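You operate a simulated robot arm through the tools that you are given. There is no shell and no other tool. Be economical: measure what you need, move in short steps, check, and stop when the job is done.

The job below is to be done with a simulated two-armed robot. You get a single attempt, and the scene is never put back.

## Task
Take the lid off the yellow jar on the side table of the cart and lay it down there.

The check looks at the end state, three seconds after you hand in, the way a careful person would. Anything else that was tipped, shoved, dropped, spilled or broken makes it a failure. Lids that push on must go on centred and level and be pressed home; caps that screw on are set level and turned clockwise until they are tight.

## Robot
Two 7-joint arms with two-finger parallel grippers on one trunk, on a base that drives. Base frame: it is fixed to the floor where the robot stands at the start and does not move with it; the origin is under the middle of the robot, x ahead of it, y to its left, z up; the surface under the hand at the start is at about z = 0.95. Readings come in m, rad, newtons and seconds.
The left shoulder is at the start at [-0.016, 0.179, 1.302], the right one opposite. With the tool pointing down near the work surface each hand reaches from about 0.16 to 0.66 m from the robot's upright axis, wherever it stands, measured 20 degrees to its own side. Payload 3.8 kg a hand.
The TCP of each hand is the grasp point between the finger pads, 0.03 m short of the fingertips. In the tool frame z runs along the fingers and y along their closing line. Largest opening 0.11 m; finger width 0.02, thickness 0.01; the body of the gripper, 0.048 by 0.112 m, starts 0.055 m behind the TCP.
Orientation is that of the tool frame in the base frame, as a unit quaternion [w, x, y, z]. With the fingers straight down and closing along the base's y, the tool's x points along the base's -x, its y along +y and its z along -z.

## Interface
- The arms move only by the tool play_rows. It takes "left_steps", "right_steps" or both (then of equal length, played together; a hand with none holds still); each is text: rows parted by semicolons, each of 7 numbers parted by spaces: the shift along the tool's x, y, z in cm, then the turn, a rotation vector about the tool's x, y, z in rad, then the opening in per cent of the stroke, from 0 (shut) to 100 (fully open). In form: x y z rx ry rz jaw; .... A call has 1 to 12 rows; each row is the pose to reach, as a shift and turn from the pose commanded when the call began, along the tool's axes at that moment. Each row takes 0.2 s and may step no farther than 0.05 m and 0.15 rad from the row before; otherwise, or with a gripper value out of range, the whole call is refused. A pose out of reach is approached as far as the arm can. The call stops where the force on the tool passes 40 N (or 10 N more than at its start, if that is more) or the arm is blocked; 0.2 s more then pass. The fingers move at their own pace (about 0.072 m/s each) and stop on an object; they squeeze with about 30 N. The grip force told is the motor's: it shows also when the fingers shut on nothing. Time passes only in rows, and 0.2 s behind the last, so rows that repeat a pose let the fingers close. The reply holds the time, the measured pose of the TCP, the force on the tool along the base axes, the opening and the grip force, in the units named above and with some noise, with the torque about the TCP (base axes, N m) and any sound that the robot's microphone picked up, and new pictures: "pictures" is both (left out), scene, wrist or none (wrist: the cameras of the hands that moved).
- Cameras (640 x 400 px; columns grow to the right, rows downward): "scene" is now at [0.0608, 0.0205, 1.439]; the picture's right is [0.11, -0.99, 0.01], its down [-0.61, -0.08, -0.79] and it looks along [0.79, 0.08, -0.61] (base axes); focal length 240 px, centre (320, 200). "left" rides on the left gripper at [0.072, -0.017, -0.103] in its tool frame; the picture's right is [0.23, 0.97, 0.00], its down [-0.76, 0.18, -0.62] and it looks along [-0.61, 0.14, 0.78] (tool axes); focal length 222 px, centre (320, 200). "right" rides on the right gripper at [0.072, 0.017, -0.103] in its tool frame; the picture's right is [-0.23, 0.97, 0.00], its down [-0.76, -0.18, -0.62] and it looks along [-0.61, -0.14, 0.78] (tool axes); focal length 222 px, centre (320, 200). There is no depth. A picture from a camera that has moved, and an enlarged one, comes with that camera's place and axes in the base frame and with its lens. The place of the scene camera against the robot may be out by one fixed shift of up to 0.012 m in any direction.
- raise_lower(by): slides the trunk up (or, below 0, down) by that many m; the arms and the scene camera ride with it, the base frame stays. It gives what a move gives, with no picture.
- base_move(legs): drives the robot by 1 to 6 legs, each [ahead, turn to the left] in m and rad, along the robot's own axes; the way and the turn of a leg run together, so that a leg with both is an arc; at most 1.5 m and 3.142 rad a leg. The arms and the cameras ride along, it lands a little off, and it stops where it bumps. It gives what a move gives, and a new picture of the scene camera.
- aim_head(pan, tilt): turns the head with the scene camera to pan (to the left, within 1.396 rad either way) and tilt (down, from -0.506 to 1.204), counted from straight ahead of the robot. It gives what a move gives, and a new picture of the scene camera.
- inspect(camera, box): a new picture of the part [left, top, right, bottom] of that camera's present view, enlarged. It takes no simulated time.
- hand_in(): hands the job in; it is judged then, once.

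Go step by step. Nothing tells you exact positions but the pictures and the camera data: compare them with the known pose of the tool, close in by small moves and look again before you grip or let go. The budget is 120 turns and 260 pictures, counting those below and the enlarged ones. Unless the task says otherwise, let go and move clear before handing in, and close with one line.

The tools are called after "Call:" as name(argument=value, ...) on one line, values as JSON. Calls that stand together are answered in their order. play_rows: Moves the arms, as the interface text tells. Its arguments: {"type":"object","properties":{"left_steps":{"type":"string"},"right_steps":{"type":"string"},"pictures":{"type":"string","enum":["both","scene","wrist","none"]}},"required":[]} The other tools are called the same way: raise_lower (by) slides the trunk up or down; base_move (legs) drives the base; aim_head (pan, tilt) turns the head that bears the scene camera; inspect (camera, box) takes an enlarged picture of a part of a camera's view; hand_in () hands the job in.

At the start:

```text
time_s: 0.0
left_tool_pos: [0.5001, 0.2543, 1.2943]
left_ee_rot: [0.017, -0.002, 1.0, -0.004]
left_ft_force: [0.2, 0.1, 0.2]
left_wrist_torque: [-0.02, -0.01, 0.01]
left_grip_width: 0.1102
left_grasp_force: 0.1
right_tool_pos: [0.3122, -0.1094, 1.0114]
right_ee_rot: [0.016, 0.006, 1.0, -0.007]
right_ft_force: [-0.1, 1.3, -1.1]
right_wrist_torque: [0.0, -0.01, -0.05]
right_grip_width: 0.1099
right_grasp_force: 0.1
trunk travel left (down, up): [-0.4, 0.17]
robot x, y, heading: [-0.0018, -0.003, -0.001]
head pan, tilt: [0.117, 0.686]
```

scene: 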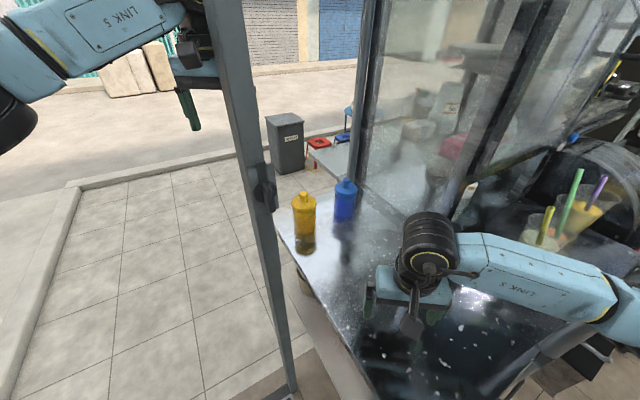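
right: 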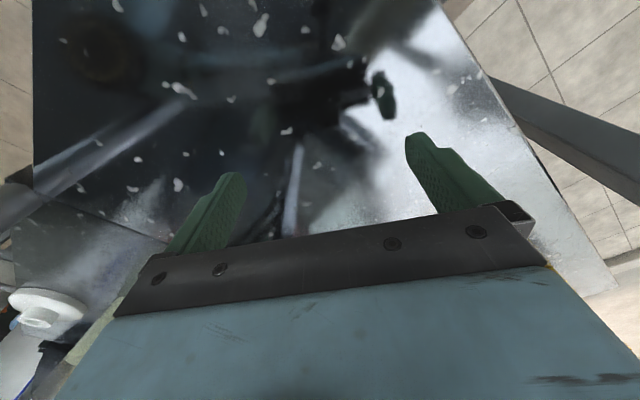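
left: 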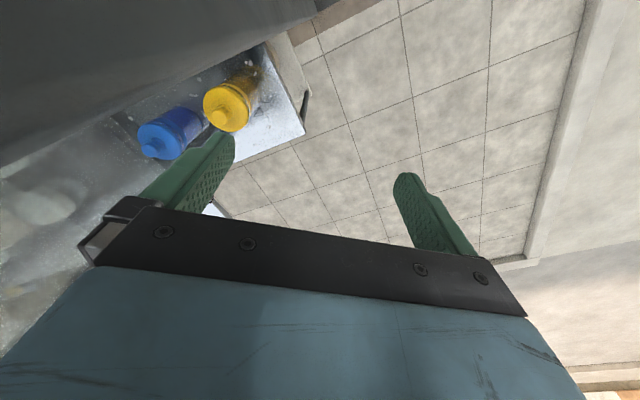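

I see a yellow and a blue jar on the metal side table ahead-left. I'll enlarge both views to locate the yellow jar and its lid.

Call:
inspect(camera="scene", box=[240, 150, 400, 270])

Call:
inspect(camera="left", box=[110, 40, 310, 170])

```text
3.33 times, centred on (320, 210) of scene
camera zoom: at [0.0608, 0.0205, 1.439], right [0.11, -0.99, 0.01], down [-0.61, -0.08, -0.79], along [0.79, 0.08, -0.61], focal length 799 px, centre (320, 167)
```

zoom: 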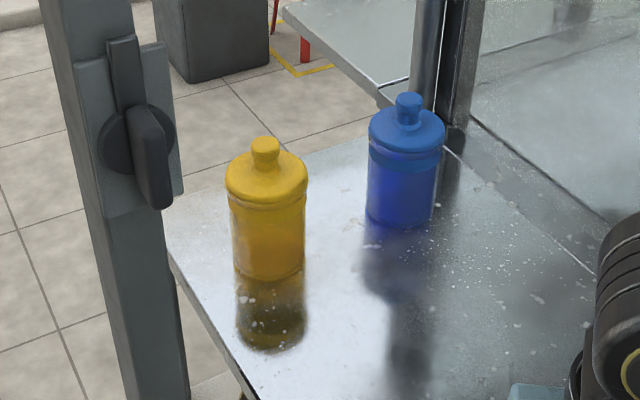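

```text
3.08 times, centred on (210, 105) of left
camera zoom: at [0.4241, 0.2384, 1.3949], right [-0.23, 0.97, -0.02], down [0.74, 0.18, 0.65], along [0.63, 0.14, -0.76], focal length 684 px, centre (658, 492)
```

zoom: 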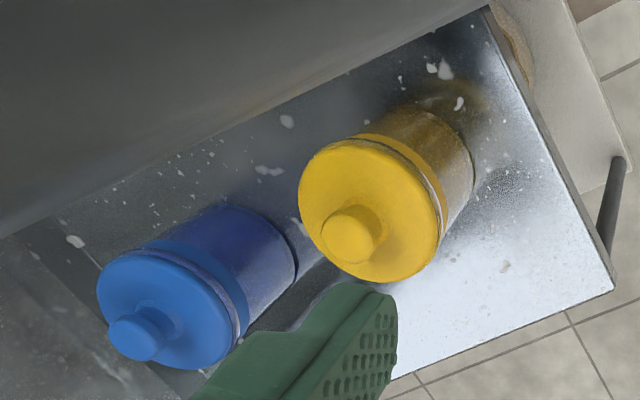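

The knob triangulates to about (0.575, 0.117, 1.063), with the table at z≈0.95 and a vertical post at about (0.45, 0.19). The right arm has the clearer path, so I'll raise the right hand first and then move it most of the way there.

Call:
play_rows(right_steps="0 0 -5 0 0 0 100; 0 0 -10 0 0 0 100; 0 0 -15 0 0 0 100; -4 2 -16 0 0 0 100; -8 5 -16 0 0 0 100; -12 8 -16 0 0 0 100; -15 11 -16 0 0 0 100; -17 14 -16 0 0 0 100; -19 17 -16 0 0 0 100; -19 17 -16 0 0 0 100")

```text
time_s: 0.9
left_tool_pos: [0.4989, 0.2367, 1.296]
left_ee_rot: [0.014, 0.006, 1.0, 0.003]
left_ft_force: [0.2, -0.4, -0.9]
left_wrist_torque: [0.03, 0.02, -0.01]
left_grip_width: 0.1102
left_grasp_force: 0.1
right_tool_pos: [0.2974, -0.1314, 1.107]
right_ee_rot: [-0.071, 0.032, 0.997, -0.006]
right_ft_force: [-0.1, 0.1, -0.7]
right_wrist_torque: [0.01, 0.0, 0.0]
right_grip_width: 0.1096
right_grasp_force: 0.1
trunk travel left (down, up): [-0.4, 0.17]
robot x, y, heading: [-0.0066, -0.0029, -0.049]
head pan, tilt: [0.117, 0.686]
stopped in row 4 (right hand): the arm was blocked; the commanded pose is now the measured one
camera scene: at [0.0569, 0.0005, 1.4401], right [0.07, -1.0, 0.0], down [-0.61, -0.04, -0.79], along [0.79, 0.06, -0.61], focal length 240 px, centre (320, 200)
camera right: at [0.2407, -0.1091, 1.2183], right [0.29, 0.96, -0.05], down [0.83, -0.22, 0.51], along [0.48, -0.18, -0.86], focal length 222 px, centre (320, 200)
```

scene: 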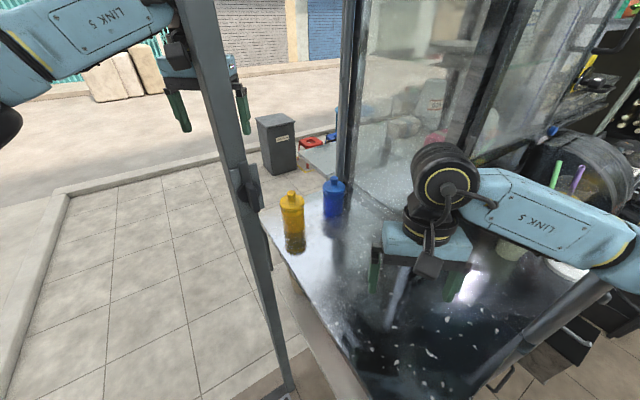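
right: 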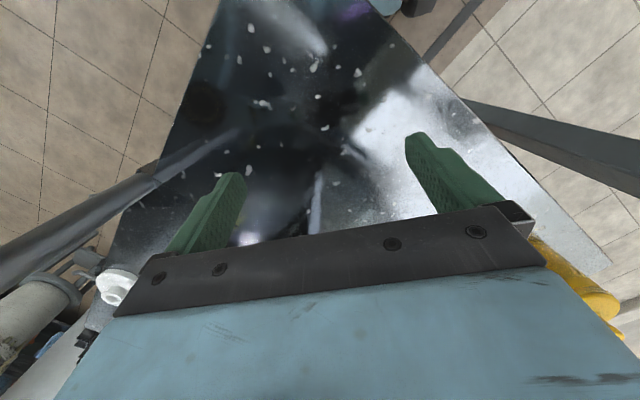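

The right arm was blocked and the base got turned slightly, so something near the elbow is in the way. I'll look around with the head before moving again.

Call:
aim_head(pan=-0.9, tilt=0.5)

Call:
aim_head(pan=-0.4, tilt=0.9)

```text
time_s: 2.2
left_tool_pos: [0.4975, 0.2359, 1.2981]
left_ee_rot: [0.017, 0.005, 1.0, 0.003]
left_ft_force: [-0.3, -0.9, 0.2]
left_wrist_torque: [0.01, 0.01, 0.0]
left_grip_width: 0.1099
left_grasp_force: 0.1
right_tool_pos: [0.2968, -0.1303, 1.107]
right_ee_rot: [-0.068, 0.03, 0.997, -0.005]
right_ft_force: [0.4, -0.6, 0.4]
right_wrist_torque: [-0.02, 0.0, 0.03]
right_grip_width: 0.11
right_grasp_force: 0.0
trunk travel left (down, up): [-0.4, 0.17]
robot x, y, heading: [-0.0039, -0.0018, -0.038]
head pan, tilt: [-0.901, 0.499]
camera scene: at [0.0229, -0.0801, 1.4543], right [-0.81, -0.59, -0.03], down [-0.25, 0.39, -0.89], along [0.53, -0.71, -0.46], focal length 240 px, centre (320, 200)
```

scene: 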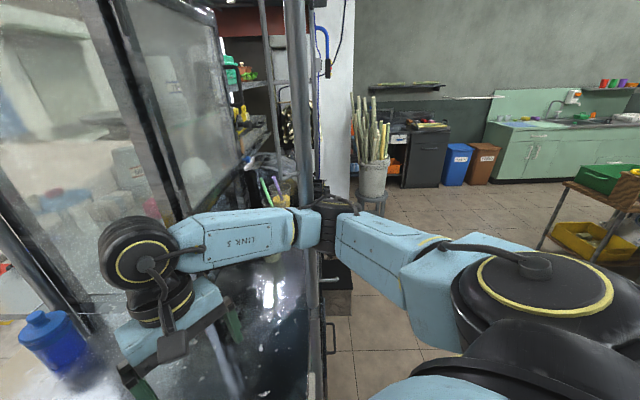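

```text
time_s: 3.1
left_tool_pos: [0.4967, 0.2348, 1.2982]
left_ee_rot: [0.017, 0.005, 1.0, 0.003]
left_ft_force: [-0.1, 0.5, 0.2]
left_wrist_torque: [0.01, 0.03, -0.02]
left_grip_width: 0.1099
left_grasp_force: 0.1
right_tool_pos: [0.2969, -0.1315, 1.1077]
right_ee_rot: [-0.068, 0.03, 0.997, -0.006]
right_ft_force: [0.3, 0.2, -0.5]
right_wrist_torque: [0.02, 0.03, 0.03]
right_grip_width: 0.1102
right_grasp_force: 0.0
trunk travel left (down, up): [-0.4, 0.17]
robot x, y, heading: [-0.0036, -0.002, -0.045]
head pan, tilt: [-0.4, 0.901]
camera scene: at [0.0388, -0.0387, 1.4212], right [-0.43, -0.9, -0.02], down [-0.69, 0.34, -0.64], along [0.59, -0.26, -0.76], focal length 240 px, centre (320, 200)
```

scene: 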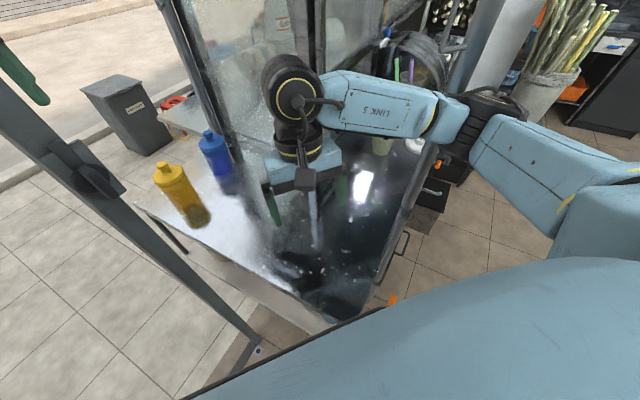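

The right elbow is pressed against the cart's right-hand post. I'll pull the right hand back and move the left hand away from its post. Then I'll back the base out, turn left and re-enter so the jar lies on the right arm's good side.

Call:
play_rows(left_steps="0 2 0 0 0 0 100; 0 5 0 0 0 0 100; 0 8 0 0 0 0 100; 0 10 0 0 0 0 100", right_steps="1 0 1 0 0 0 100; 2 0 3 0 0 0 100; 3 0 4 0 0 0 100; 4 0 5 0 0 0 100", pictures="none")

Call:
aim_head(pan=0.3, tilt=0.7)

```text
time_s: 4.3
left_tool_pos: [0.5157, 0.3426, 1.2862]
left_ee_rot: [0.008, 0.007, 1.0, 0.0]
left_ft_force: [1.1, 0.4, -0.4]
left_wrist_torque: [0.02, 0.04, 0.07]
left_grip_width: 0.1099
left_grasp_force: 0.1
right_tool_pos: [0.2665, -0.1265, 1.061]
right_ee_rot: [-0.069, 0.035, 0.997, -0.009]
right_ft_force: [-0.1, -0.8, 0.6]
right_wrist_torque: [-0.06, 0.02, 0.0]
right_grip_width: 0.1099
right_grasp_force: 0.1
trunk travel left (down, up): [-0.4, 0.17]
robot x, y, heading: [-0.0082, 0.0006, -0.045]
head pan, tilt: [-0.4, 0.901]
stopped in row 4 (left hand): the arm was blocked; the commanded pose is now the measured one
```

```text
time_s: 5.4
left_tool_pos: [0.5149, 0.3416, 1.2898]
left_ee_rot: [0.01, 0.005, 1.0, 0.0]
left_ft_force: [1.1, 0.2, -0.2]
left_wrist_torque: [0.02, 0.0, -0.02]
left_grip_width: 0.1103
left_grasp_force: 0.0
right_tool_pos: [0.2638, -0.1281, 1.0615]
right_ee_rot: [-0.069, 0.033, 0.997, -0.009]
right_ft_force: [0.2, -0.3, -0.7]
right_wrist_torque: [-0.03, -0.01, -0.01]
right_grip_width: 0.1103
right_grasp_force: 0.0
trunk travel left (down, up): [-0.4, 0.17]
robot x, y, heading: [-0.0016, -0.003, -0.039]
head pan, tilt: [0.3, 0.7]
camera scene: at [0.0684, 0.0214, 1.437], right [0.26, -0.97, 0.01], down [-0.61, -0.17, -0.78], along [0.75, 0.2, -0.63], focal length 240 px, centre (320, 200)
```

scene: 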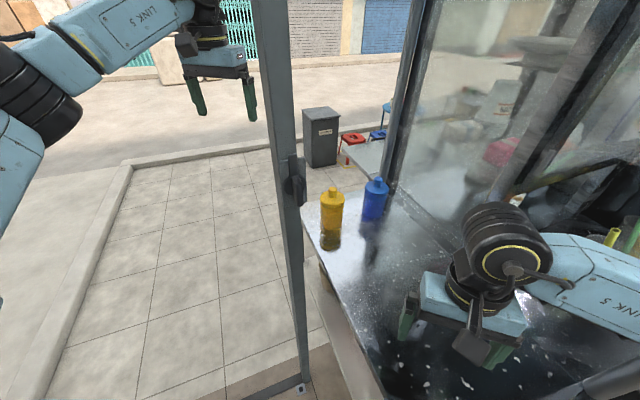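

The left hand is now clear of its post. Next I'll back the base out.

Call:
base_move(legs=[[-0.3, 0.0]])

```text
time_s: 7.5
left_tool_pos: [0.2421, 0.3521, 1.279]
left_ee_rot: [-0.001, 0.005, 1.0, 0.001]
left_ft_force: [-0.3, 0.3, 0.6]
left_wrist_torque: [0.01, -0.01, 0.0]
left_grip_width: 0.1101
left_grasp_force: 0.0
right_tool_pos: [-0.0135, -0.1141, 1.0566]
right_ee_rot: [-0.079, 0.03, 0.996, -0.007]
right_ft_force: [-1.2, 0.9, -0.5]
right_wrist_torque: [0.0, 0.0, 0.01]
right_grip_width: 0.11
right_grasp_force: 0.0
trunk travel left (down, up): [-0.4, 0.17]
robot x, y, heading: [-0.2975, 0.0143, -0.034]
head pan, tilt: [0.3, 0.7]
camera scene: at [-0.2, 0.0313, 1.4352], right [0.26, -0.97, 0.0], down [-0.62, -0.17, -0.77], along [0.74, 0.2, -0.64], focal length 240 px, centre (320, 200)
```

scene: 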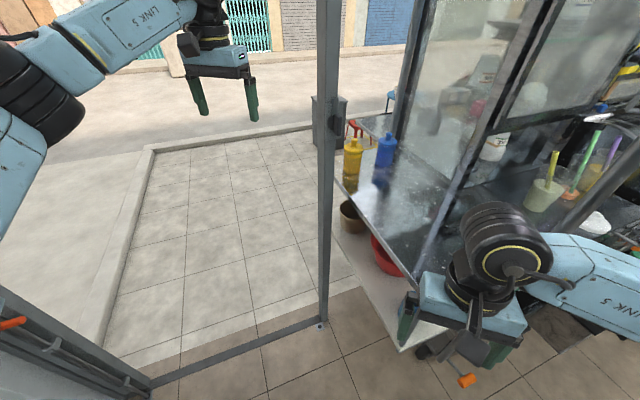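

I've backed out to x≈-0.30. Now I'll look right to find the other post.

Call:
aim_head(pan=-0.5, tilt=0.6)

```text
time_s: 8.6
left_tool_pos: [0.2442, 0.3513, 1.2782]
left_ee_rot: [-0.001, 0.005, 1.0, 0.0]
left_ft_force: [-0.5, 0.0, -0.3]
left_wrist_torque: [-0.01, 0.01, 0.01]
left_grip_width: 0.11
left_grasp_force: 0.1
right_tool_pos: [-0.0106, -0.1145, 1.0553]
right_ee_rot: [-0.08, 0.031, 0.996, -0.007]
right_ft_force: [-0.4, -0.7, 0.9]
right_wrist_torque: [0.0, 0.01, -0.01]
right_grip_width: 0.11
right_grasp_force: 0.1
trunk travel left (down, up): [-0.4, 0.17]
robot x, y, heading: [-0.2996, 0.0082, -0.041]
head pan, tilt: [-0.499, 0.6]
camera scene: at [-0.205, -0.0359, 1.4438], right [-0.51, -0.86, 0.0], down [-0.49, 0.29, -0.82], along [0.71, -0.42, -0.57], focal length 240 px, centre (320, 200)
```

scene: 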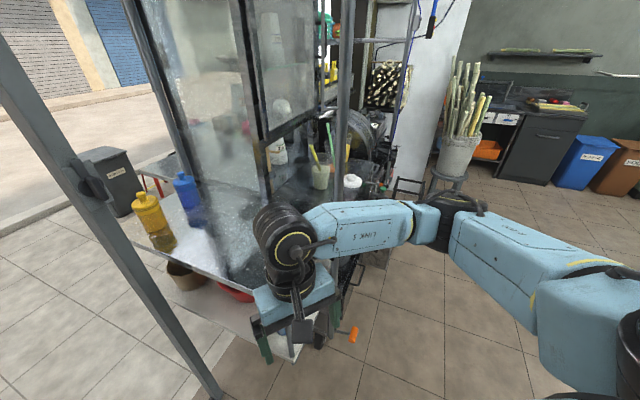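

The cart stands at about 40°, with its glass to the right and its right post at about (0.27, -0.39). I'll extend and level the right arm out here in free space, then drive in with the arm already straight so the elbow stays clear. First comes a small turn to the left.

Call:
base_move(legs=[[0.0, 0.1]])

Call:
play_rows(right_steps="-2 1 -4 0 -0.05 0 100; -5 2 -8 0 -0.1 0 100; -9 3 -11 0 -0.16 0 100; -13 4 -14 0 -0.16 0 100; -17 5 -14.7 0 -0.16 0 100; -21 6 -14.7 0 -0.16 0 100; -24 7.3 -14.7 0 -0.16 0 100; -24 7.3 -14.7 0 -0.16 0 100", pictures="both")

```text
time_s: 9.5
left_tool_pos: [0.2058, 0.4044, 1.2776]
left_ee_rot: [-0.001, -0.045, 0.999, 0.0]
left_ft_force: [-0.5, -0.1, -0.7]
left_wrist_torque: [-0.03, 0.02, 0.03]
left_grip_width: 0.1098
left_grasp_force: 0.1
right_tool_pos: [-0.0017, -0.0851, 1.0565]
right_ee_rot: [-0.079, -0.021, 0.997, -0.011]
right_ft_force: [0.2, 0.0, 0.2]
right_wrist_torque: [-0.01, 0.02, 0.01]
right_grip_width: 0.1101
right_grasp_force: 0.0
trunk travel left (down, up): [-0.4, 0.17]
robot x, y, heading: [-0.3017, 0.0115, 0.063]
head pan, tilt: [-0.499, 0.6]
camera scene: at [-0.2013, -0.0252, 1.4438], right [-0.42, -0.91, 0.0], down [-0.51, 0.24, -0.83], along [0.75, -0.35, -0.56], focal length 240 px, centre (320, 200)
```

scene: 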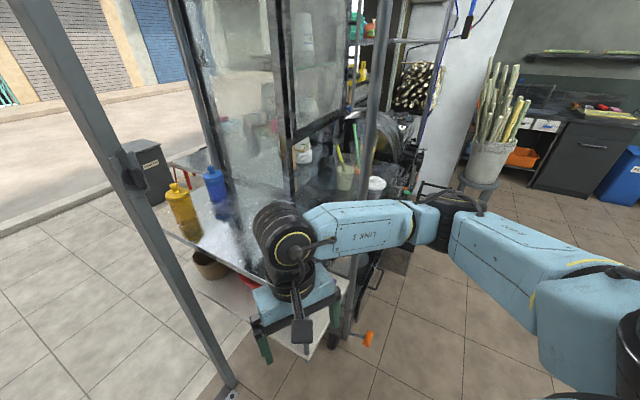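

```text
refused: row 2 steps farther than a row can; nothing moved
```

A row was longer than the step limit, so nothing moved. I'll resend it with shorter steps.

Call:
play_rows(right_steps="-2 1 -3.5 0 -0.05 0 100; -4 2 -7.5 0 -0.1 0 100; -7 3 -10.5 0 -0.16 0 100; -10.5 4 -13 0 -0.16 0 100; -14.5 5 -14.7 0 -0.16 0 100; -18 6 -14.7 0 -0.16 0 100; -21 7 -14.7 0 -0.16 0 100; -24 7.3 -14.7 0 -0.16 0 100; -24 7.3 -14.7 0 -0.16 0 100", pictures="both")

```text
time_s: 11.5
left_tool_pos: [0.2064, 0.4036, 1.2786]
left_ee_rot: [0.0, -0.045, 0.999, 0.001]
left_ft_force: [0.5, 0.5, -0.5]
left_wrist_torque: [0.0, -0.03, -0.01]
left_grip_width: 0.1099
left_grasp_force: 0.1
right_tool_pos: [0.2584, 0.0005, 1.1641]
right_ee_rot: [0.001, -0.022, 1.0, -0.01]
right_ft_force: [0.0, -0.2, 0.3]
right_wrist_torque: [0.0, 0.0, 0.04]
right_grip_width: 0.1098
right_grasp_force: 0.1
trunk travel left (down, up): [-0.4, 0.17]
robot x, y, heading: [-0.2998, 0.0104, 0.061]
head pan, tilt: [-0.499, 0.6]
camera scene: at [-0.2014, -0.0266, 1.4438], right [-0.42, -0.91, 0.0], down [-0.51, 0.24, -0.83], along [0.75, -0.35, -0.56], focal length 240 px, centre (320, 200)
camera right: at [0.1844, 0.0162, 1.266], right [0.18, 0.98, -0.02], down [0.77, -0.13, 0.63], along [0.62, -0.13, -0.78], focal length 222 px, centre (320, 200)
```

scene: 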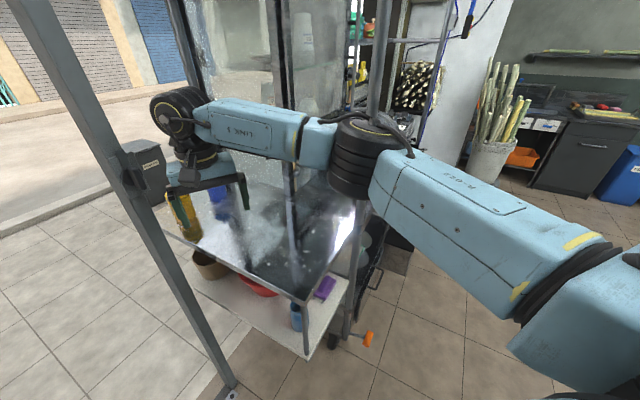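
right: 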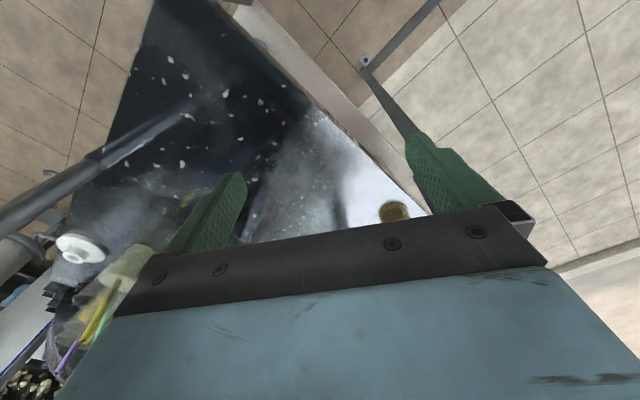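

The arm extended cleanly. Before driving in I need to know where the glass is relative to the elbow, so I'll take a closer look.

Call:
aim_head(pan=-0.35, tilt=0.35)

Call:
inspect(camera="right", box=[0, 0, 320, 200])

Call:
inspect(camera="scene", box=[100, 100, 420, 300])

```text
time_s: 12.3
left_tool_pos: [0.2071, 0.4036, 1.2781]
left_ee_rot: [-0.001, -0.046, 0.999, 0.001]
left_ft_force: [0.3, 0.0, -0.3]
left_wrist_torque: [0.02, -0.02, -0.03]
left_grip_width: 0.11
left_grasp_force: 0.1
right_tool_pos: [0.2589, 0.0014, 1.1646]
right_ee_rot: [0.001, -0.021, 1.0, -0.009]
right_ft_force: [0.3, 0.1, -0.1]
right_wrist_torque: [0.0, -0.01, 0.01]
right_grip_width: 0.1101
right_grasp_force: 0.0
trunk travel left (down, up): [-0.4, 0.17]
robot x, y, heading: [-0.3017, 0.008, 0.065]
head pan, tilt: [-0.351, 0.351]
camera scene: at [-0.1918, -0.0152, 1.4665], right [-0.28, -0.96, 0.0], down [-0.33, 0.1, -0.94], along [0.9, -0.27, -0.34], focal length 240 px, centre (320, 200)
```

scene: 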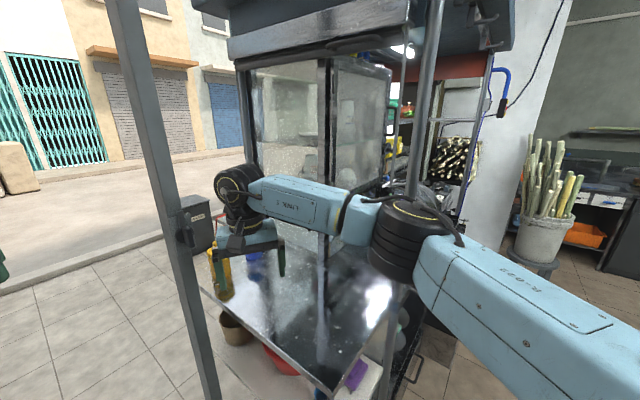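

```text
2.00 times, centred on (160, 100) of right
camera zoom: at [0.1846, 0.0166, 1.2658], right [0.19, 0.98, -0.02], down [0.77, -0.13, 0.63], along [0.61, -0.13, -0.78], focal length 444 px, centre (640, 400)
```

zoom: 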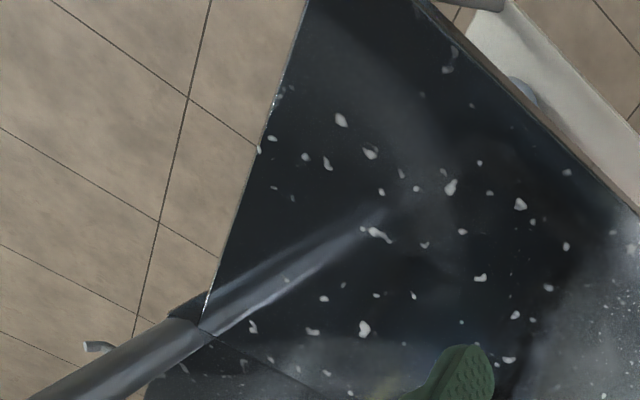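

```text
2.00 times, centred on (260, 200) of scene
camera zoom: at [-0.1918, -0.0152, 1.4665], right [-0.28, -0.96, 0.0], down [-0.33, 0.1, -0.94], along [0.9, -0.27, -0.34], focal length 479 px, centre (440, 200)
```

zoom: 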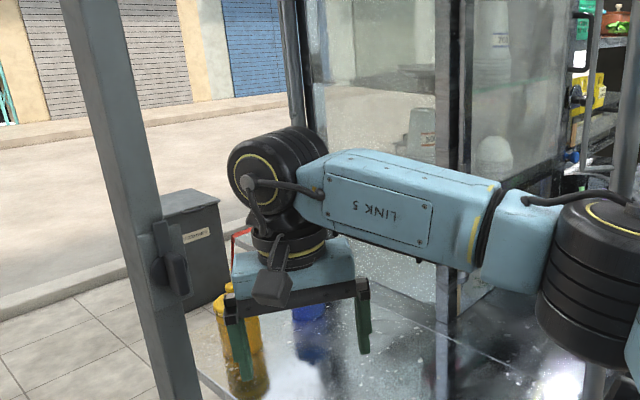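

The glass case's near corner is at about (0.53, -0.25) and its left corner at about (0.72, -0.03). After a 0.3 m drive the elbow would sit near (0.40, -0.24), which clears both the case and the right post. I'll drive in.

Call:
base_move(legs=[[0.15, 0.0]])

Call:
base_move(legs=[[0.14, 0.0]])

```text
time_s: 13.7
left_tool_pos: [0.3553, 0.4141, 1.2783]
left_ee_rot: [-0.001, -0.045, 0.999, 0.001]
left_ft_force: [-0.1, 0.2, -0.7]
left_wrist_torque: [-0.01, 0.05, -0.03]
left_grip_width: 0.1099
left_grasp_force: 0.1
right_tool_pos: [0.4066, 0.0099, 1.1632]
right_ee_rot: [0.001, -0.021, 1.0, -0.009]
right_ft_force: [-0.6, -0.2, -1.0]
right_wrist_torque: [-0.03, 0.05, -0.01]
right_grip_width: 0.1098
right_grasp_force: 0.1
trunk travel left (down, up): [-0.4, 0.17]
robot x, y, heading: [-0.1502, 0.0185, 0.062]
head pan, tilt: [-0.351, 0.351]
camera scene: at [-0.0426, -0.0056, 1.4665], right [-0.28, -0.96, 0.0], down [-0.33, 0.1, -0.94], along [0.9, -0.27, -0.34], focal length 240 px, centre (320, 200)
```

scene: 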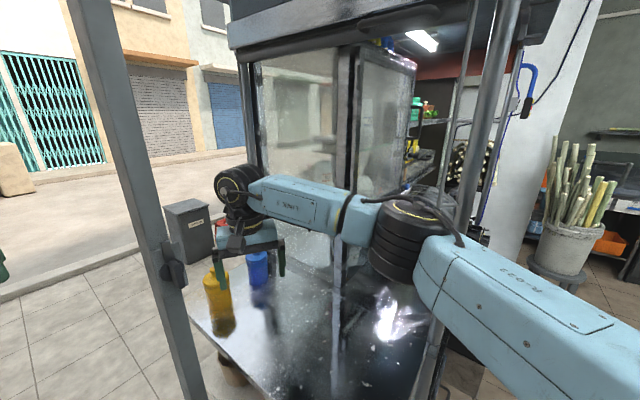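

```text
time_s: 15.0
left_tool_pos: [0.4927, 0.4224, 1.278]
left_ee_rot: [-0.001, -0.045, 0.999, 0.001]
left_ft_force: [-0.6, -0.6, -0.4]
left_wrist_torque: [0.0, -0.01, 0.03]
left_grip_width: 0.1098
left_grasp_force: 0.0
right_tool_pos: [0.5439, 0.0194, 1.1635]
right_ee_rot: [0.001, -0.022, 1.0, -0.01]
right_ft_force: [0.6, -0.6, -0.2]
right_wrist_torque: [-0.01, 0.04, 0.03]
right_grip_width: 0.11
right_grasp_force: 0.1
trunk travel left (down, up): [-0.4, 0.17]
robot x, y, heading: [-0.0138, 0.0293, 0.062]
head pan, tilt: [-0.351, 0.351]
camera scene: at [0.0944, 0.0033, 1.4665], right [-0.28, -0.96, 0.0], down [-0.33, 0.1, -0.94], along [0.9, -0.26, -0.34], focal length 240 px, centre (320, 200)
```

scene: 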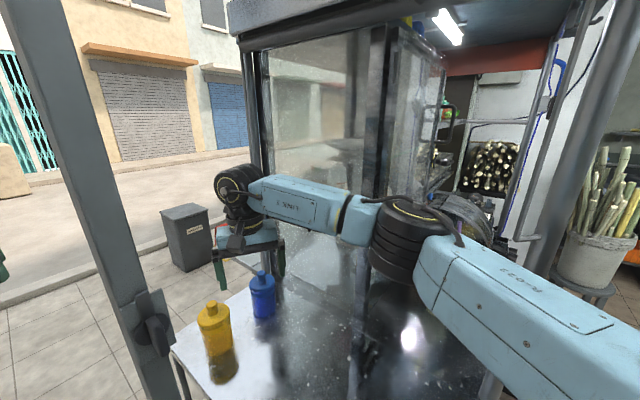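

We're in without contact. I'll aim the head at the jar and refine its position with a wrist view as well.

Call:
aim_head(pan=0.1, tilt=0.7)

Call:
inspect(camera="right", box=[0, 0, 640, 400])

Call:
inspect(camera="scene", box=[260, 130, 420, 230])

```text
time_s: 15.9
left_tool_pos: [0.4911, 0.4229, 1.2779]
left_ee_rot: [-0.001, -0.045, 0.999, 0.001]
left_ft_force: [0.2, 0.6, -0.4]
left_wrist_torque: [-0.01, -0.01, 0.0]
left_grip_width: 0.1101
left_grasp_force: 0.0
right_tool_pos: [0.5427, 0.02, 1.1642]
right_ee_rot: [0.002, -0.022, 1.0, -0.01]
right_ft_force: [0.1, -0.5, 0.1]
right_wrist_torque: [-0.01, 0.01, -0.02]
right_grip_width: 0.1101
right_grasp_force: 0.0
trunk travel left (down, up): [-0.4, 0.17]
robot x, y, heading: [-0.0148, 0.0298, 0.062]
head pan, tilt: [0.099, 0.7]
camera scene: at [0.088, 0.0434, 1.4352], right [0.16, -0.99, 0.0], down [-0.64, -0.1, -0.77], along [0.76, 0.12, -0.64], focal length 240 px, centre (320, 200)
```

scene: 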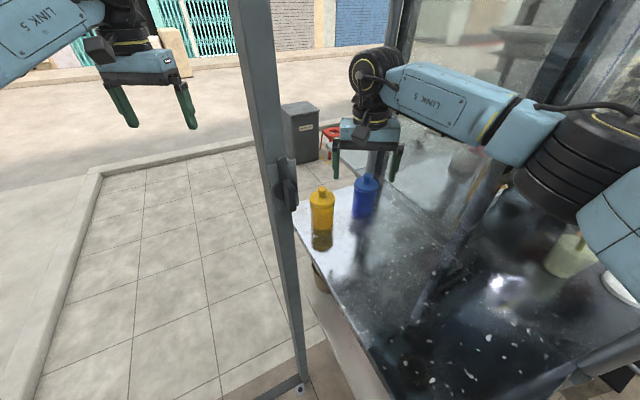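

```text
1.00 times, centred on (320, 200) of right (not enlarged: the box is as wide or as high as the picture)
camera zoom: at [0.4699, 0.0352, 1.2661], right [0.18, 0.98, -0.02], down [0.77, -0.13, 0.63], along [0.61, -0.13, -0.78], focal length 222 px, centre (320, 200)
```

zoom: 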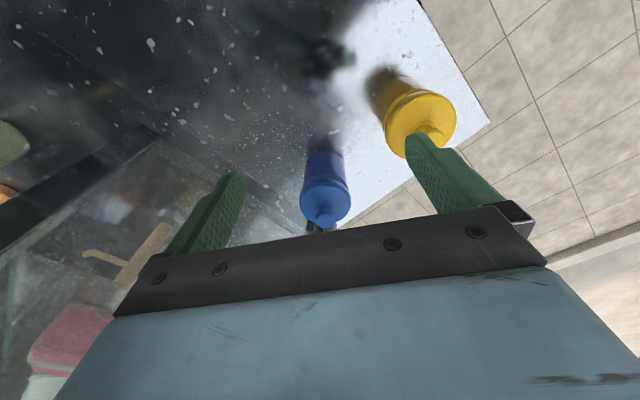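

```text
4.00 times, centred on (340, 180) of scene
camera zoom: at [0.088, 0.0434, 1.4352], right [0.16, -0.99, 0.0], down [-0.64, -0.1, -0.77], along [0.76, 0.12, -0.64], focal length 958 px, centre (240, 280)
```

zoom: 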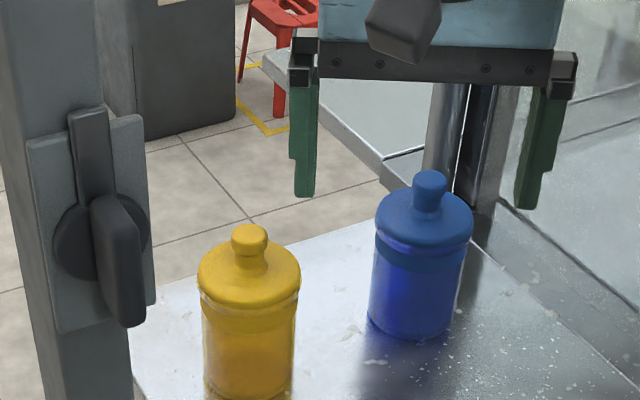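

Combined estimate for the knob is about (0.573, 0.117, 1.06). I'll move the hand above it and look again from the wrist.

Call:
play_rows(right_steps="-1 3 0 0 0 0 100; -2 6 0 0 0 0 100; -3 8.5 0 0 0 0 100; -3.3 9.6 0.5 0 0 0 100; -3.3 9.6 0.5 0 0 0 100", pictures="both")

Call:
inspect(camera="scene", box=[260, 130, 420, 230])

```text
time_s: 17.1
left_tool_pos: [0.4917, 0.4227, 1.2789]
left_ee_rot: [-0.001, -0.045, 0.999, 0.0]
left_ft_force: [-0.4, -0.8, 0.7]
left_wrist_torque: [-0.01, 0.02, -0.05]
left_grip_width: 0.1102
left_grasp_force: 0.1
right_tool_pos: [0.5552, 0.1062, 1.1612]
right_ee_rot: [0.001, -0.021, 1.0, -0.01]
right_ft_force: [-0.7, -0.1, 0.0]
right_wrist_torque: [-0.02, -0.03, 0.0]
right_grip_width: 0.1101
right_grasp_force: 0.1
right hand out of reach, approached as far as the arm can: row 3, 4, 5
trunk travel left (down, up): [-0.4, 0.17]
robot x, y, heading: [-0.011, 0.0302, 0.064]
head pan, tilt: [0.099, 0.7]
camera scene: at [0.0879, 0.0437, 1.4352], right [0.16, -0.99, 0.0], down [-0.64, -0.11, -0.77], along [0.75, 0.13, -0.64], focal length 240 px, centre (320, 200)
camera right: at [0.4822, 0.1211, 1.2634], right [0.18, 0.98, -0.02], down [0.77, -0.13, 0.63], along [0.62, -0.13, -0.78], focal length 222 px, centre (320, 200)
```

scene: 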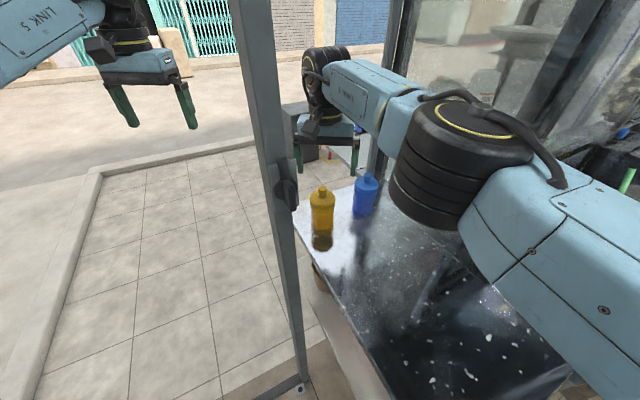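
right: 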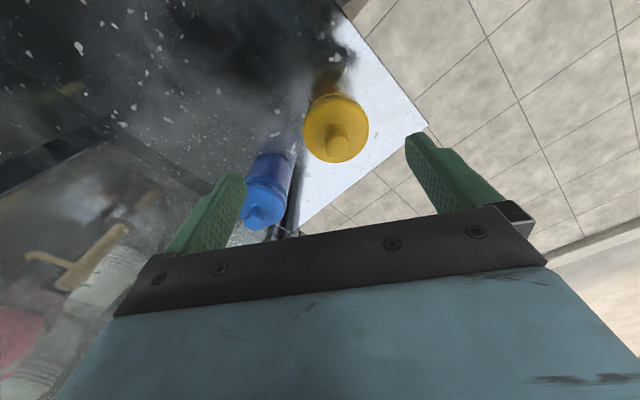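

```text
4.00 times, centred on (340, 180) of scene
camera zoom: at [0.0879, 0.0437, 1.4352], right [0.16, -0.99, 0.0], down [-0.64, -0.11, -0.77], along [0.75, 0.13, -0.64], focal length 958 px, centre (240, 280)
```

zoom: 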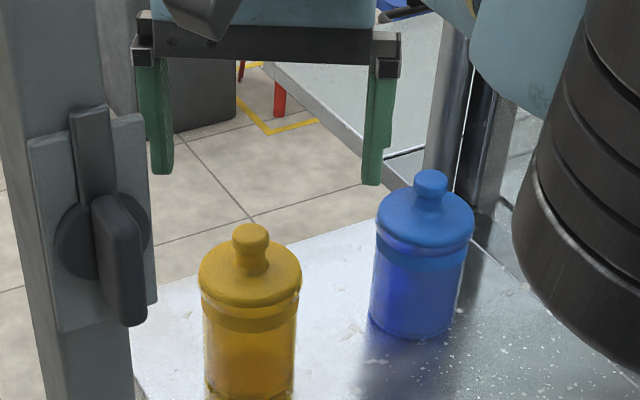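

The knob is confirmed at about (0.576, 0.116, 1.06), but the arm is at its reach limit here. I'll shift the hand right to stay clear of the left post, then turn the base a little left to bring the right shoulder closer.

Call:
play_rows(right_steps="0 -3 0 0 0 0 100; 0 -6 0 0 0 0 100; 0 -6 0 0 0 0 100", pictures="none")

Call:
base_move(legs=[[0.0, 0.13]])

```text
time_s: 17.9
left_tool_pos: [0.4925, 0.4239, 1.2786]
left_ee_rot: [-0.001, -0.046, 0.999, 0.0]
left_ft_force: [-0.3, -0.4, -0.1]
left_wrist_torque: [-0.02, -0.03, 0.03]
left_grip_width: 0.1102
left_grasp_force: 0.2
right_tool_pos: [0.5584, 0.0456, 1.1615]
right_ee_rot: [0.002, -0.022, 1.0, -0.009]
right_ft_force: [0.2, 0.3, 0.2]
right_wrist_torque: [-0.01, 0.01, 0.0]
right_grip_width: 0.1099
right_grasp_force: 0.1
trunk travel left (down, up): [-0.4, 0.17]
robot x, y, heading: [-0.0115, 0.0279, 0.064]
head pan, tilt: [0.099, 0.7]
```

```text
time_s: 18.9
left_tool_pos: [0.4358, 0.4861, 1.2791]
left_ee_rot: [0.0, -0.11, 0.994, -0.001]
left_ft_force: [0.1, -0.4, -1.4]
left_wrist_torque: [-0.01, -0.01, 0.02]
left_grip_width: 0.11
left_grasp_force: 0.0
right_tool_pos: [0.5524, 0.1214, 1.1611]
right_ee_rot: [0.002, -0.087, 0.996, -0.01]
right_ft_force: [-1.0, 0.9, -0.6]
right_wrist_torque: [-0.02, 0.0, 0.01]
right_grip_width: 0.1102
right_grasp_force: 0.0
trunk travel left (down, up): [-0.4, 0.17]
robot x, y, heading: [-0.0083, 0.0258, 0.192]
head pan, tilt: [0.099, 0.7]
camera scene: at [0.0847, 0.0578, 1.4352], right [0.29, -0.96, 0.0], down [-0.62, -0.19, -0.77], along [0.73, 0.22, -0.64], focal length 240 px, centre (320, 200)
```

scene: 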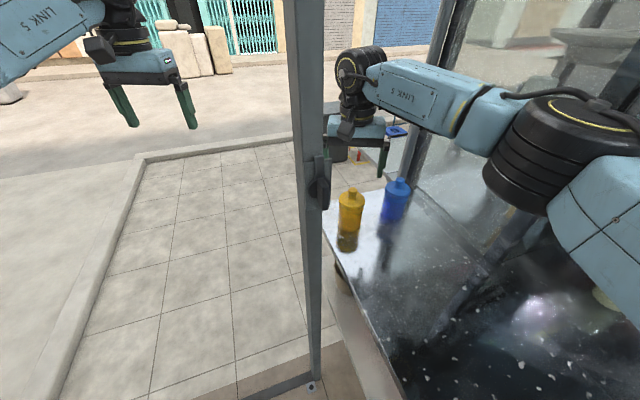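

Now in reach. I'll align over the knob and check from the wrist.

Call:
play_rows(right_steps="-2.2 -0.9 0 -0.02 0 0 100; -2.2 -0.9 2 -0.02 0 0 100; -2.2 -0.9 2 -0.02 0 0 100", pictures="both")

Call:
inspect(camera="scene", box=[290, 130, 450, 230])

```text
time_s: 19.7
left_tool_pos: [0.4373, 0.4849, 1.2782]
left_ee_rot: [-0.001, -0.111, 0.994, 0.0]
left_ft_force: [0.7, -0.7, 0.0]
left_wrist_torque: [0.0, -0.01, 0.02]
left_grip_width: 0.1102
left_grasp_force: 0.0
right_tool_pos: [0.5743, 0.113, 1.1415]
right_ee_rot: [0.0, -0.087, 0.996, 0.0]
right_ft_force: [-0.4, -0.2, 0.2]
right_wrist_torque: [0.03, -0.01, 0.01]
right_grip_width: 0.1102
right_grasp_force: 0.1
trunk travel left (down, up): [-0.4, 0.17]
robot x, y, heading: [-0.0126, 0.0273, 0.193]
head pan, tilt: [0.099, 0.7]
camera scene: at [0.0852, 0.057, 1.4352], right [0.29, -0.96, 0.0], down [-0.62, -0.19, -0.76], along [0.73, 0.22, -0.64], focal length 240 px, centre (320, 200)
camera right: at [0.5002, 0.1169, 1.2441], right [0.06, 1.0, 0.0], down [0.78, -0.04, 0.62], along [0.62, -0.03, -0.78], focal length 222 px, centre (320, 200)
```

scene: 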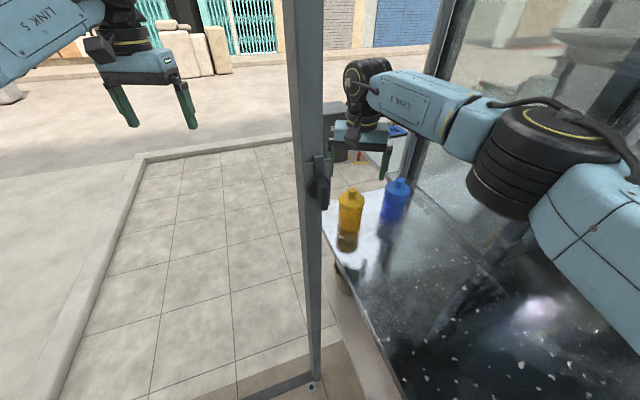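
right: 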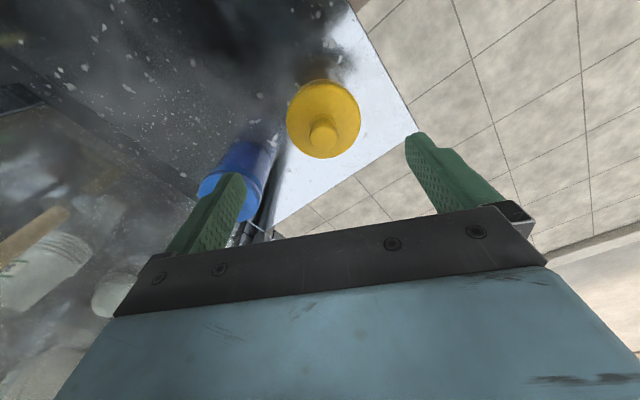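

```text
4.00 times, centred on (370, 180) of scene
camera zoom: at [0.0852, 0.057, 1.4352], right [0.29, -0.96, 0.0], down [-0.62, -0.19, -0.76], along [0.73, 0.22, -0.64], focal length 958 px, centre (120, 280)
```

zoom: 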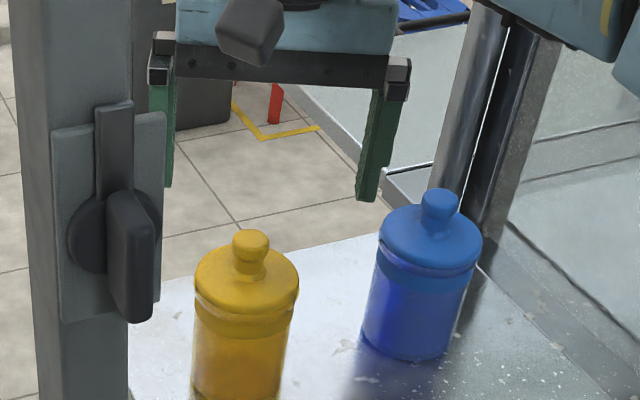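

Wrist and scene agree on the knob at about (0.573, 0.117). I'll descend with small corrections and check the fingertip height against the knob.

Call:
play_rows(right_steps="0.1 0.4 2 0 0 0 70; 0.1 0.4 4 0 0 0 50; 0.1 0.4 5.6 0 0 0 50; 0.1 0.4 5.6 0 0 0 50", pictures="wrist")

Call:
inspect(camera="scene", box=[290, 130, 450, 230])

```text
time_s: 20.7
left_tool_pos: [0.4369, 0.4855, 1.2796]
left_ee_rot: [-0.001, -0.111, 0.994, 0.0]
left_ft_force: [0.0, 0.1, -0.7]
left_wrist_torque: [0.0, -0.01, 0.02]
left_grip_width: 0.1098
left_grasp_force: 0.1
right_tool_pos: [0.5731, 0.1164, 1.0853]
right_ee_rot: [0.001, -0.088, 0.996, 0.002]
right_ft_force: [0.7, -0.6, 0.4]
right_wrist_torque: [-0.01, 0.0, 0.01]
right_grip_width: 0.055
right_grasp_force: 0.1
trunk travel left (down, up): [-0.4, 0.17]
robot x, y, heading: [-0.0175, 0.0291, 0.194]
head pan, tilt: [0.099, 0.7]
camera right: at [0.4982, 0.1208, 1.1879], right [0.06, 1.0, 0.0], down [0.78, -0.04, 0.62], along [0.62, -0.03, -0.78], focal length 222 px, centre (320, 200)
```

right: 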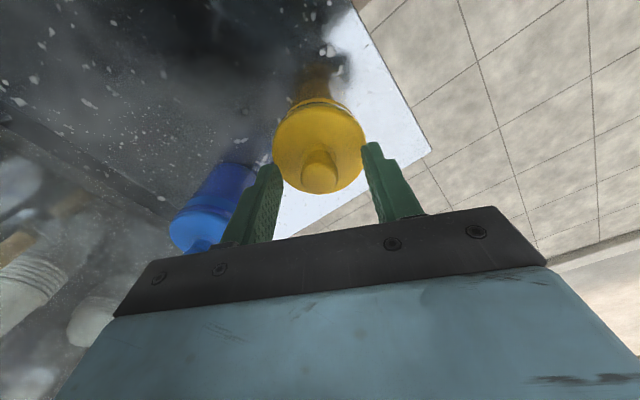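

```text
4.00 times, centred on (370, 180) of scene
camera zoom: at [0.0851, 0.0568, 1.4352], right [0.29, -0.96, 0.0], down [-0.62, -0.19, -0.77], along [0.73, 0.22, -0.64], focal length 958 px, centre (120, 280)
```

zoom: 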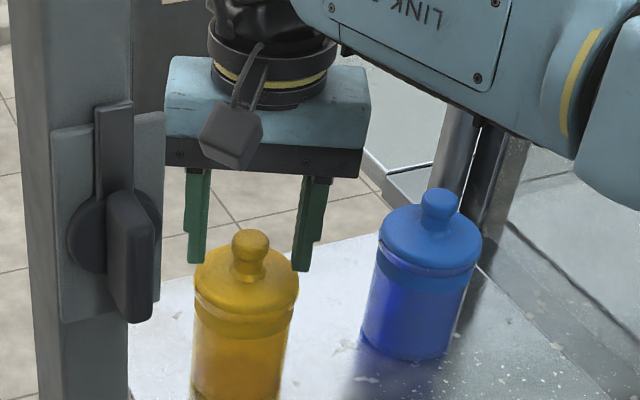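

Fingers straddle the knob well, with the knob spanning z≈1.047 to 1.075 and the tips now at 1.055. I'll lower about 6 mm and close.

Call:
play_rows(right_steps="0 0 0.6 0 0 0 50; 0 0 0.6 0 0 0 35; 0 0 0.6 0 0 0 20; 0 0 0.6 0 0 0 10; 0 0 0.6 0 0 0 0; 0 0 0.6 0 0 0 0; 0 0 0.6 0 0 0 0", pictures="wrist")

Call:
inspect(camera="scene", box=[290, 130, 450, 230])

```text
time_s: 22.3
left_tool_pos: [0.435, 0.4857, 1.2798]
left_ee_rot: [-0.001, -0.111, 0.994, 0.001]
left_ft_force: [0.5, -0.2, 0.2]
left_wrist_torque: [-0.01, 0.02, -0.02]
left_grip_width: 0.1102
left_grasp_force: 0.1
right_tool_pos: [0.5717, 0.1171, 1.0802]
right_ee_rot: [0.0, -0.087, 0.996, 0.001]
right_ft_force: [-0.2, 0.3, 0.6]
right_wrist_torque: [-0.02, 0.0, -0.01]
right_grip_width: 0.0214
right_grasp_force: 30.0
trunk travel left (down, up): [-0.4, 0.17]
robot x, y, heading: [-0.0154, 0.0305, 0.194]
head pan, tilt: [0.099, 0.7]
heard: snap
camera right: at [0.4983, 0.1208, 1.1825], right [0.06, 1.0, 0.0], down [0.78, -0.04, 0.62], along [0.62, -0.03, -0.78], focal length 222 px, centre (320, 200)
```

right: 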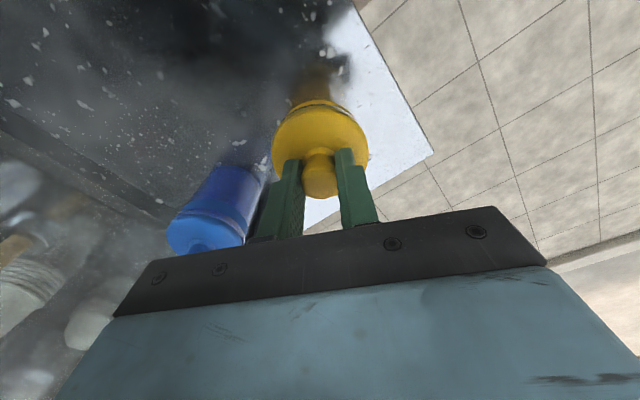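

```text
4.00 times, centred on (370, 180) of scene
camera zoom: at [0.0853, 0.0568, 1.4352], right [0.29, -0.96, 0.0], down [-0.62, -0.19, -0.76], along [0.73, 0.22, -0.64], focal length 958 px, centre (120, 280)
```

zoom: 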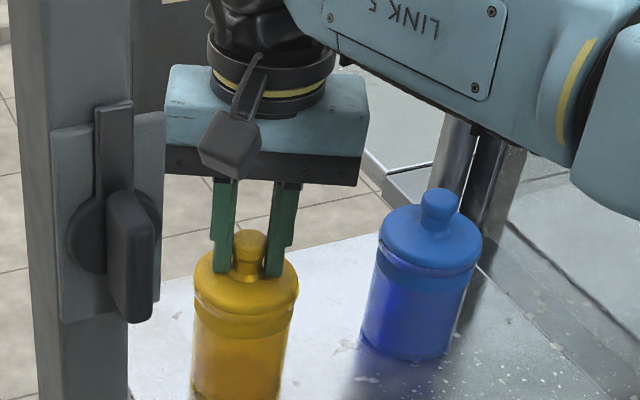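

The knob is gripped at 21 mm, and a snap was heard as the fingers closed. I'll lift gently in small steps and watch the force.

Call:
play_rows(right_steps="0 0 -0.3 0 0 0 0; 0 0 -0.6 0 0 0 0; 0 0 -1 0 0 0 0; 0 0 -1 0 0 0 0", pictures="wrist")

Call:
inspect(camera="scene", box=[290, 130, 450, 230])

```text
time_s: 23.3
left_tool_pos: [0.4357, 0.4853, 1.2796]
left_ee_rot: [-0.002, -0.11, 0.994, 0.001]
left_ft_force: [-0.7, -0.8, -0.6]
left_wrist_torque: [0.01, -0.01, 0.03]
left_grip_width: 0.1103
left_grasp_force: 0.0
right_tool_pos: [0.5727, 0.1172, 1.0915]
right_ee_rot: [0.001, -0.087, 0.996, 0.001]
right_ft_force: [0.4, 0.4, -0.8]
right_wrist_torque: [0.0, -0.02, 0.01]
right_grip_width: 0.0217
right_grasp_force: 29.6
trunk travel left (down, up): [-0.4, 0.17]
robot x, y, heading: [-0.0125, 0.0273, 0.193]
head pan, tilt: [0.099, 0.7]
camera right: at [0.4988, 0.1213, 1.1928], right [0.06, 1.0, 0.0], down [0.78, -0.04, 0.62], along [0.62, -0.03, -0.78], focal length 222 px, centre (320, 200)
```

right: 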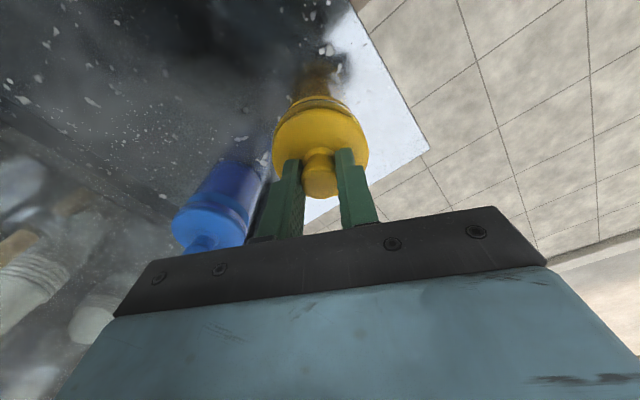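

```text
4.00 times, centred on (370, 180) of scene
camera zoom: at [0.0853, 0.0568, 1.4352], right [0.29, -0.96, 0.0], down [-0.62, -0.19, -0.76], along [0.73, 0.22, -0.64], focal length 958 px, centre (120, 280)
```

zoom: 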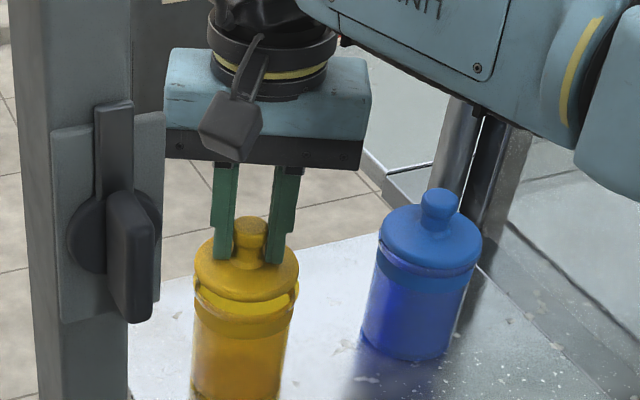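

The lid is separating and the jar stays put. I'll lift it well clear.

Call:
play_rows(right_steps="0 0 -1.5 0 0 0 0; 0 0 -3 0 0 0 0; 0 0 -5 0 0 0 0; 0 0 -7 0 0 0 0; 0 0 -7 0 0 0 0", pictures="wrist")

Call:
inspect(camera="scene", box=[290, 110, 450, 230])

```text
time_s: 24.5
left_tool_pos: [0.4371, 0.4846, 1.278]
left_ee_rot: [-0.001, -0.11, 0.994, 0.001]
left_ft_force: [-0.6, 0.1, -0.1]
left_wrist_torque: [-0.01, 0.02, 0.0]
left_grip_width: 0.11
left_grasp_force: 0.1
right_tool_pos: [0.5736, 0.1181, 1.1575]
right_ee_rot: [0.001, -0.086, 0.996, 0.001]
right_ft_force: [0.1, 0.0, -0.1]
right_wrist_torque: [-0.02, -0.03, 0.01]
right_grip_width: 0.0222
right_grasp_force: 29.9
trunk travel left (down, up): [-0.4, 0.17]
robot x, y, heading: [-0.0104, 0.0293, 0.194]
head pan, tilt: [0.099, 0.7]
camera right: at [0.4991, 0.1217, 1.2617], right [0.06, 1.0, 0.0], down [0.78, -0.04, 0.62], along [0.62, -0.03, -0.78], focal length 222 px, centre (320, 200)
```

right: 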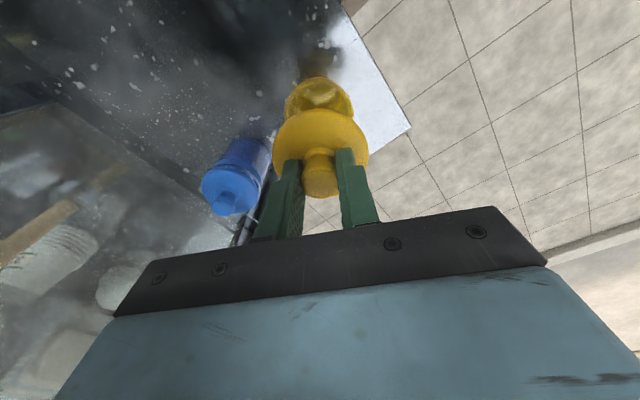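

```text
3.33 times, centred on (370, 170) of scene
camera zoom: at [0.0855, 0.0567, 1.4351], right [0.29, -0.96, 0.0], down [-0.62, -0.19, -0.76], along [0.73, 0.22, -0.64], focal length 799 px, centre (153, 300)
```

zoom: 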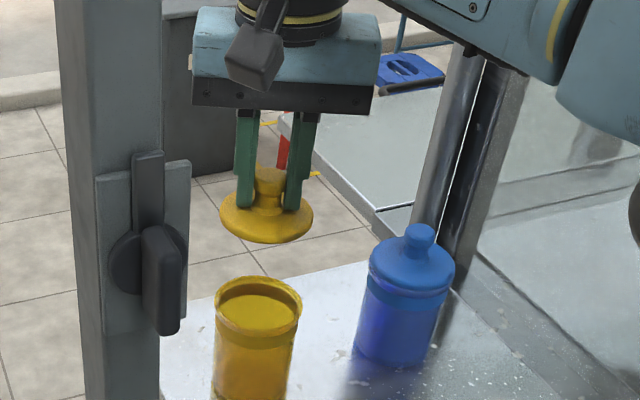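

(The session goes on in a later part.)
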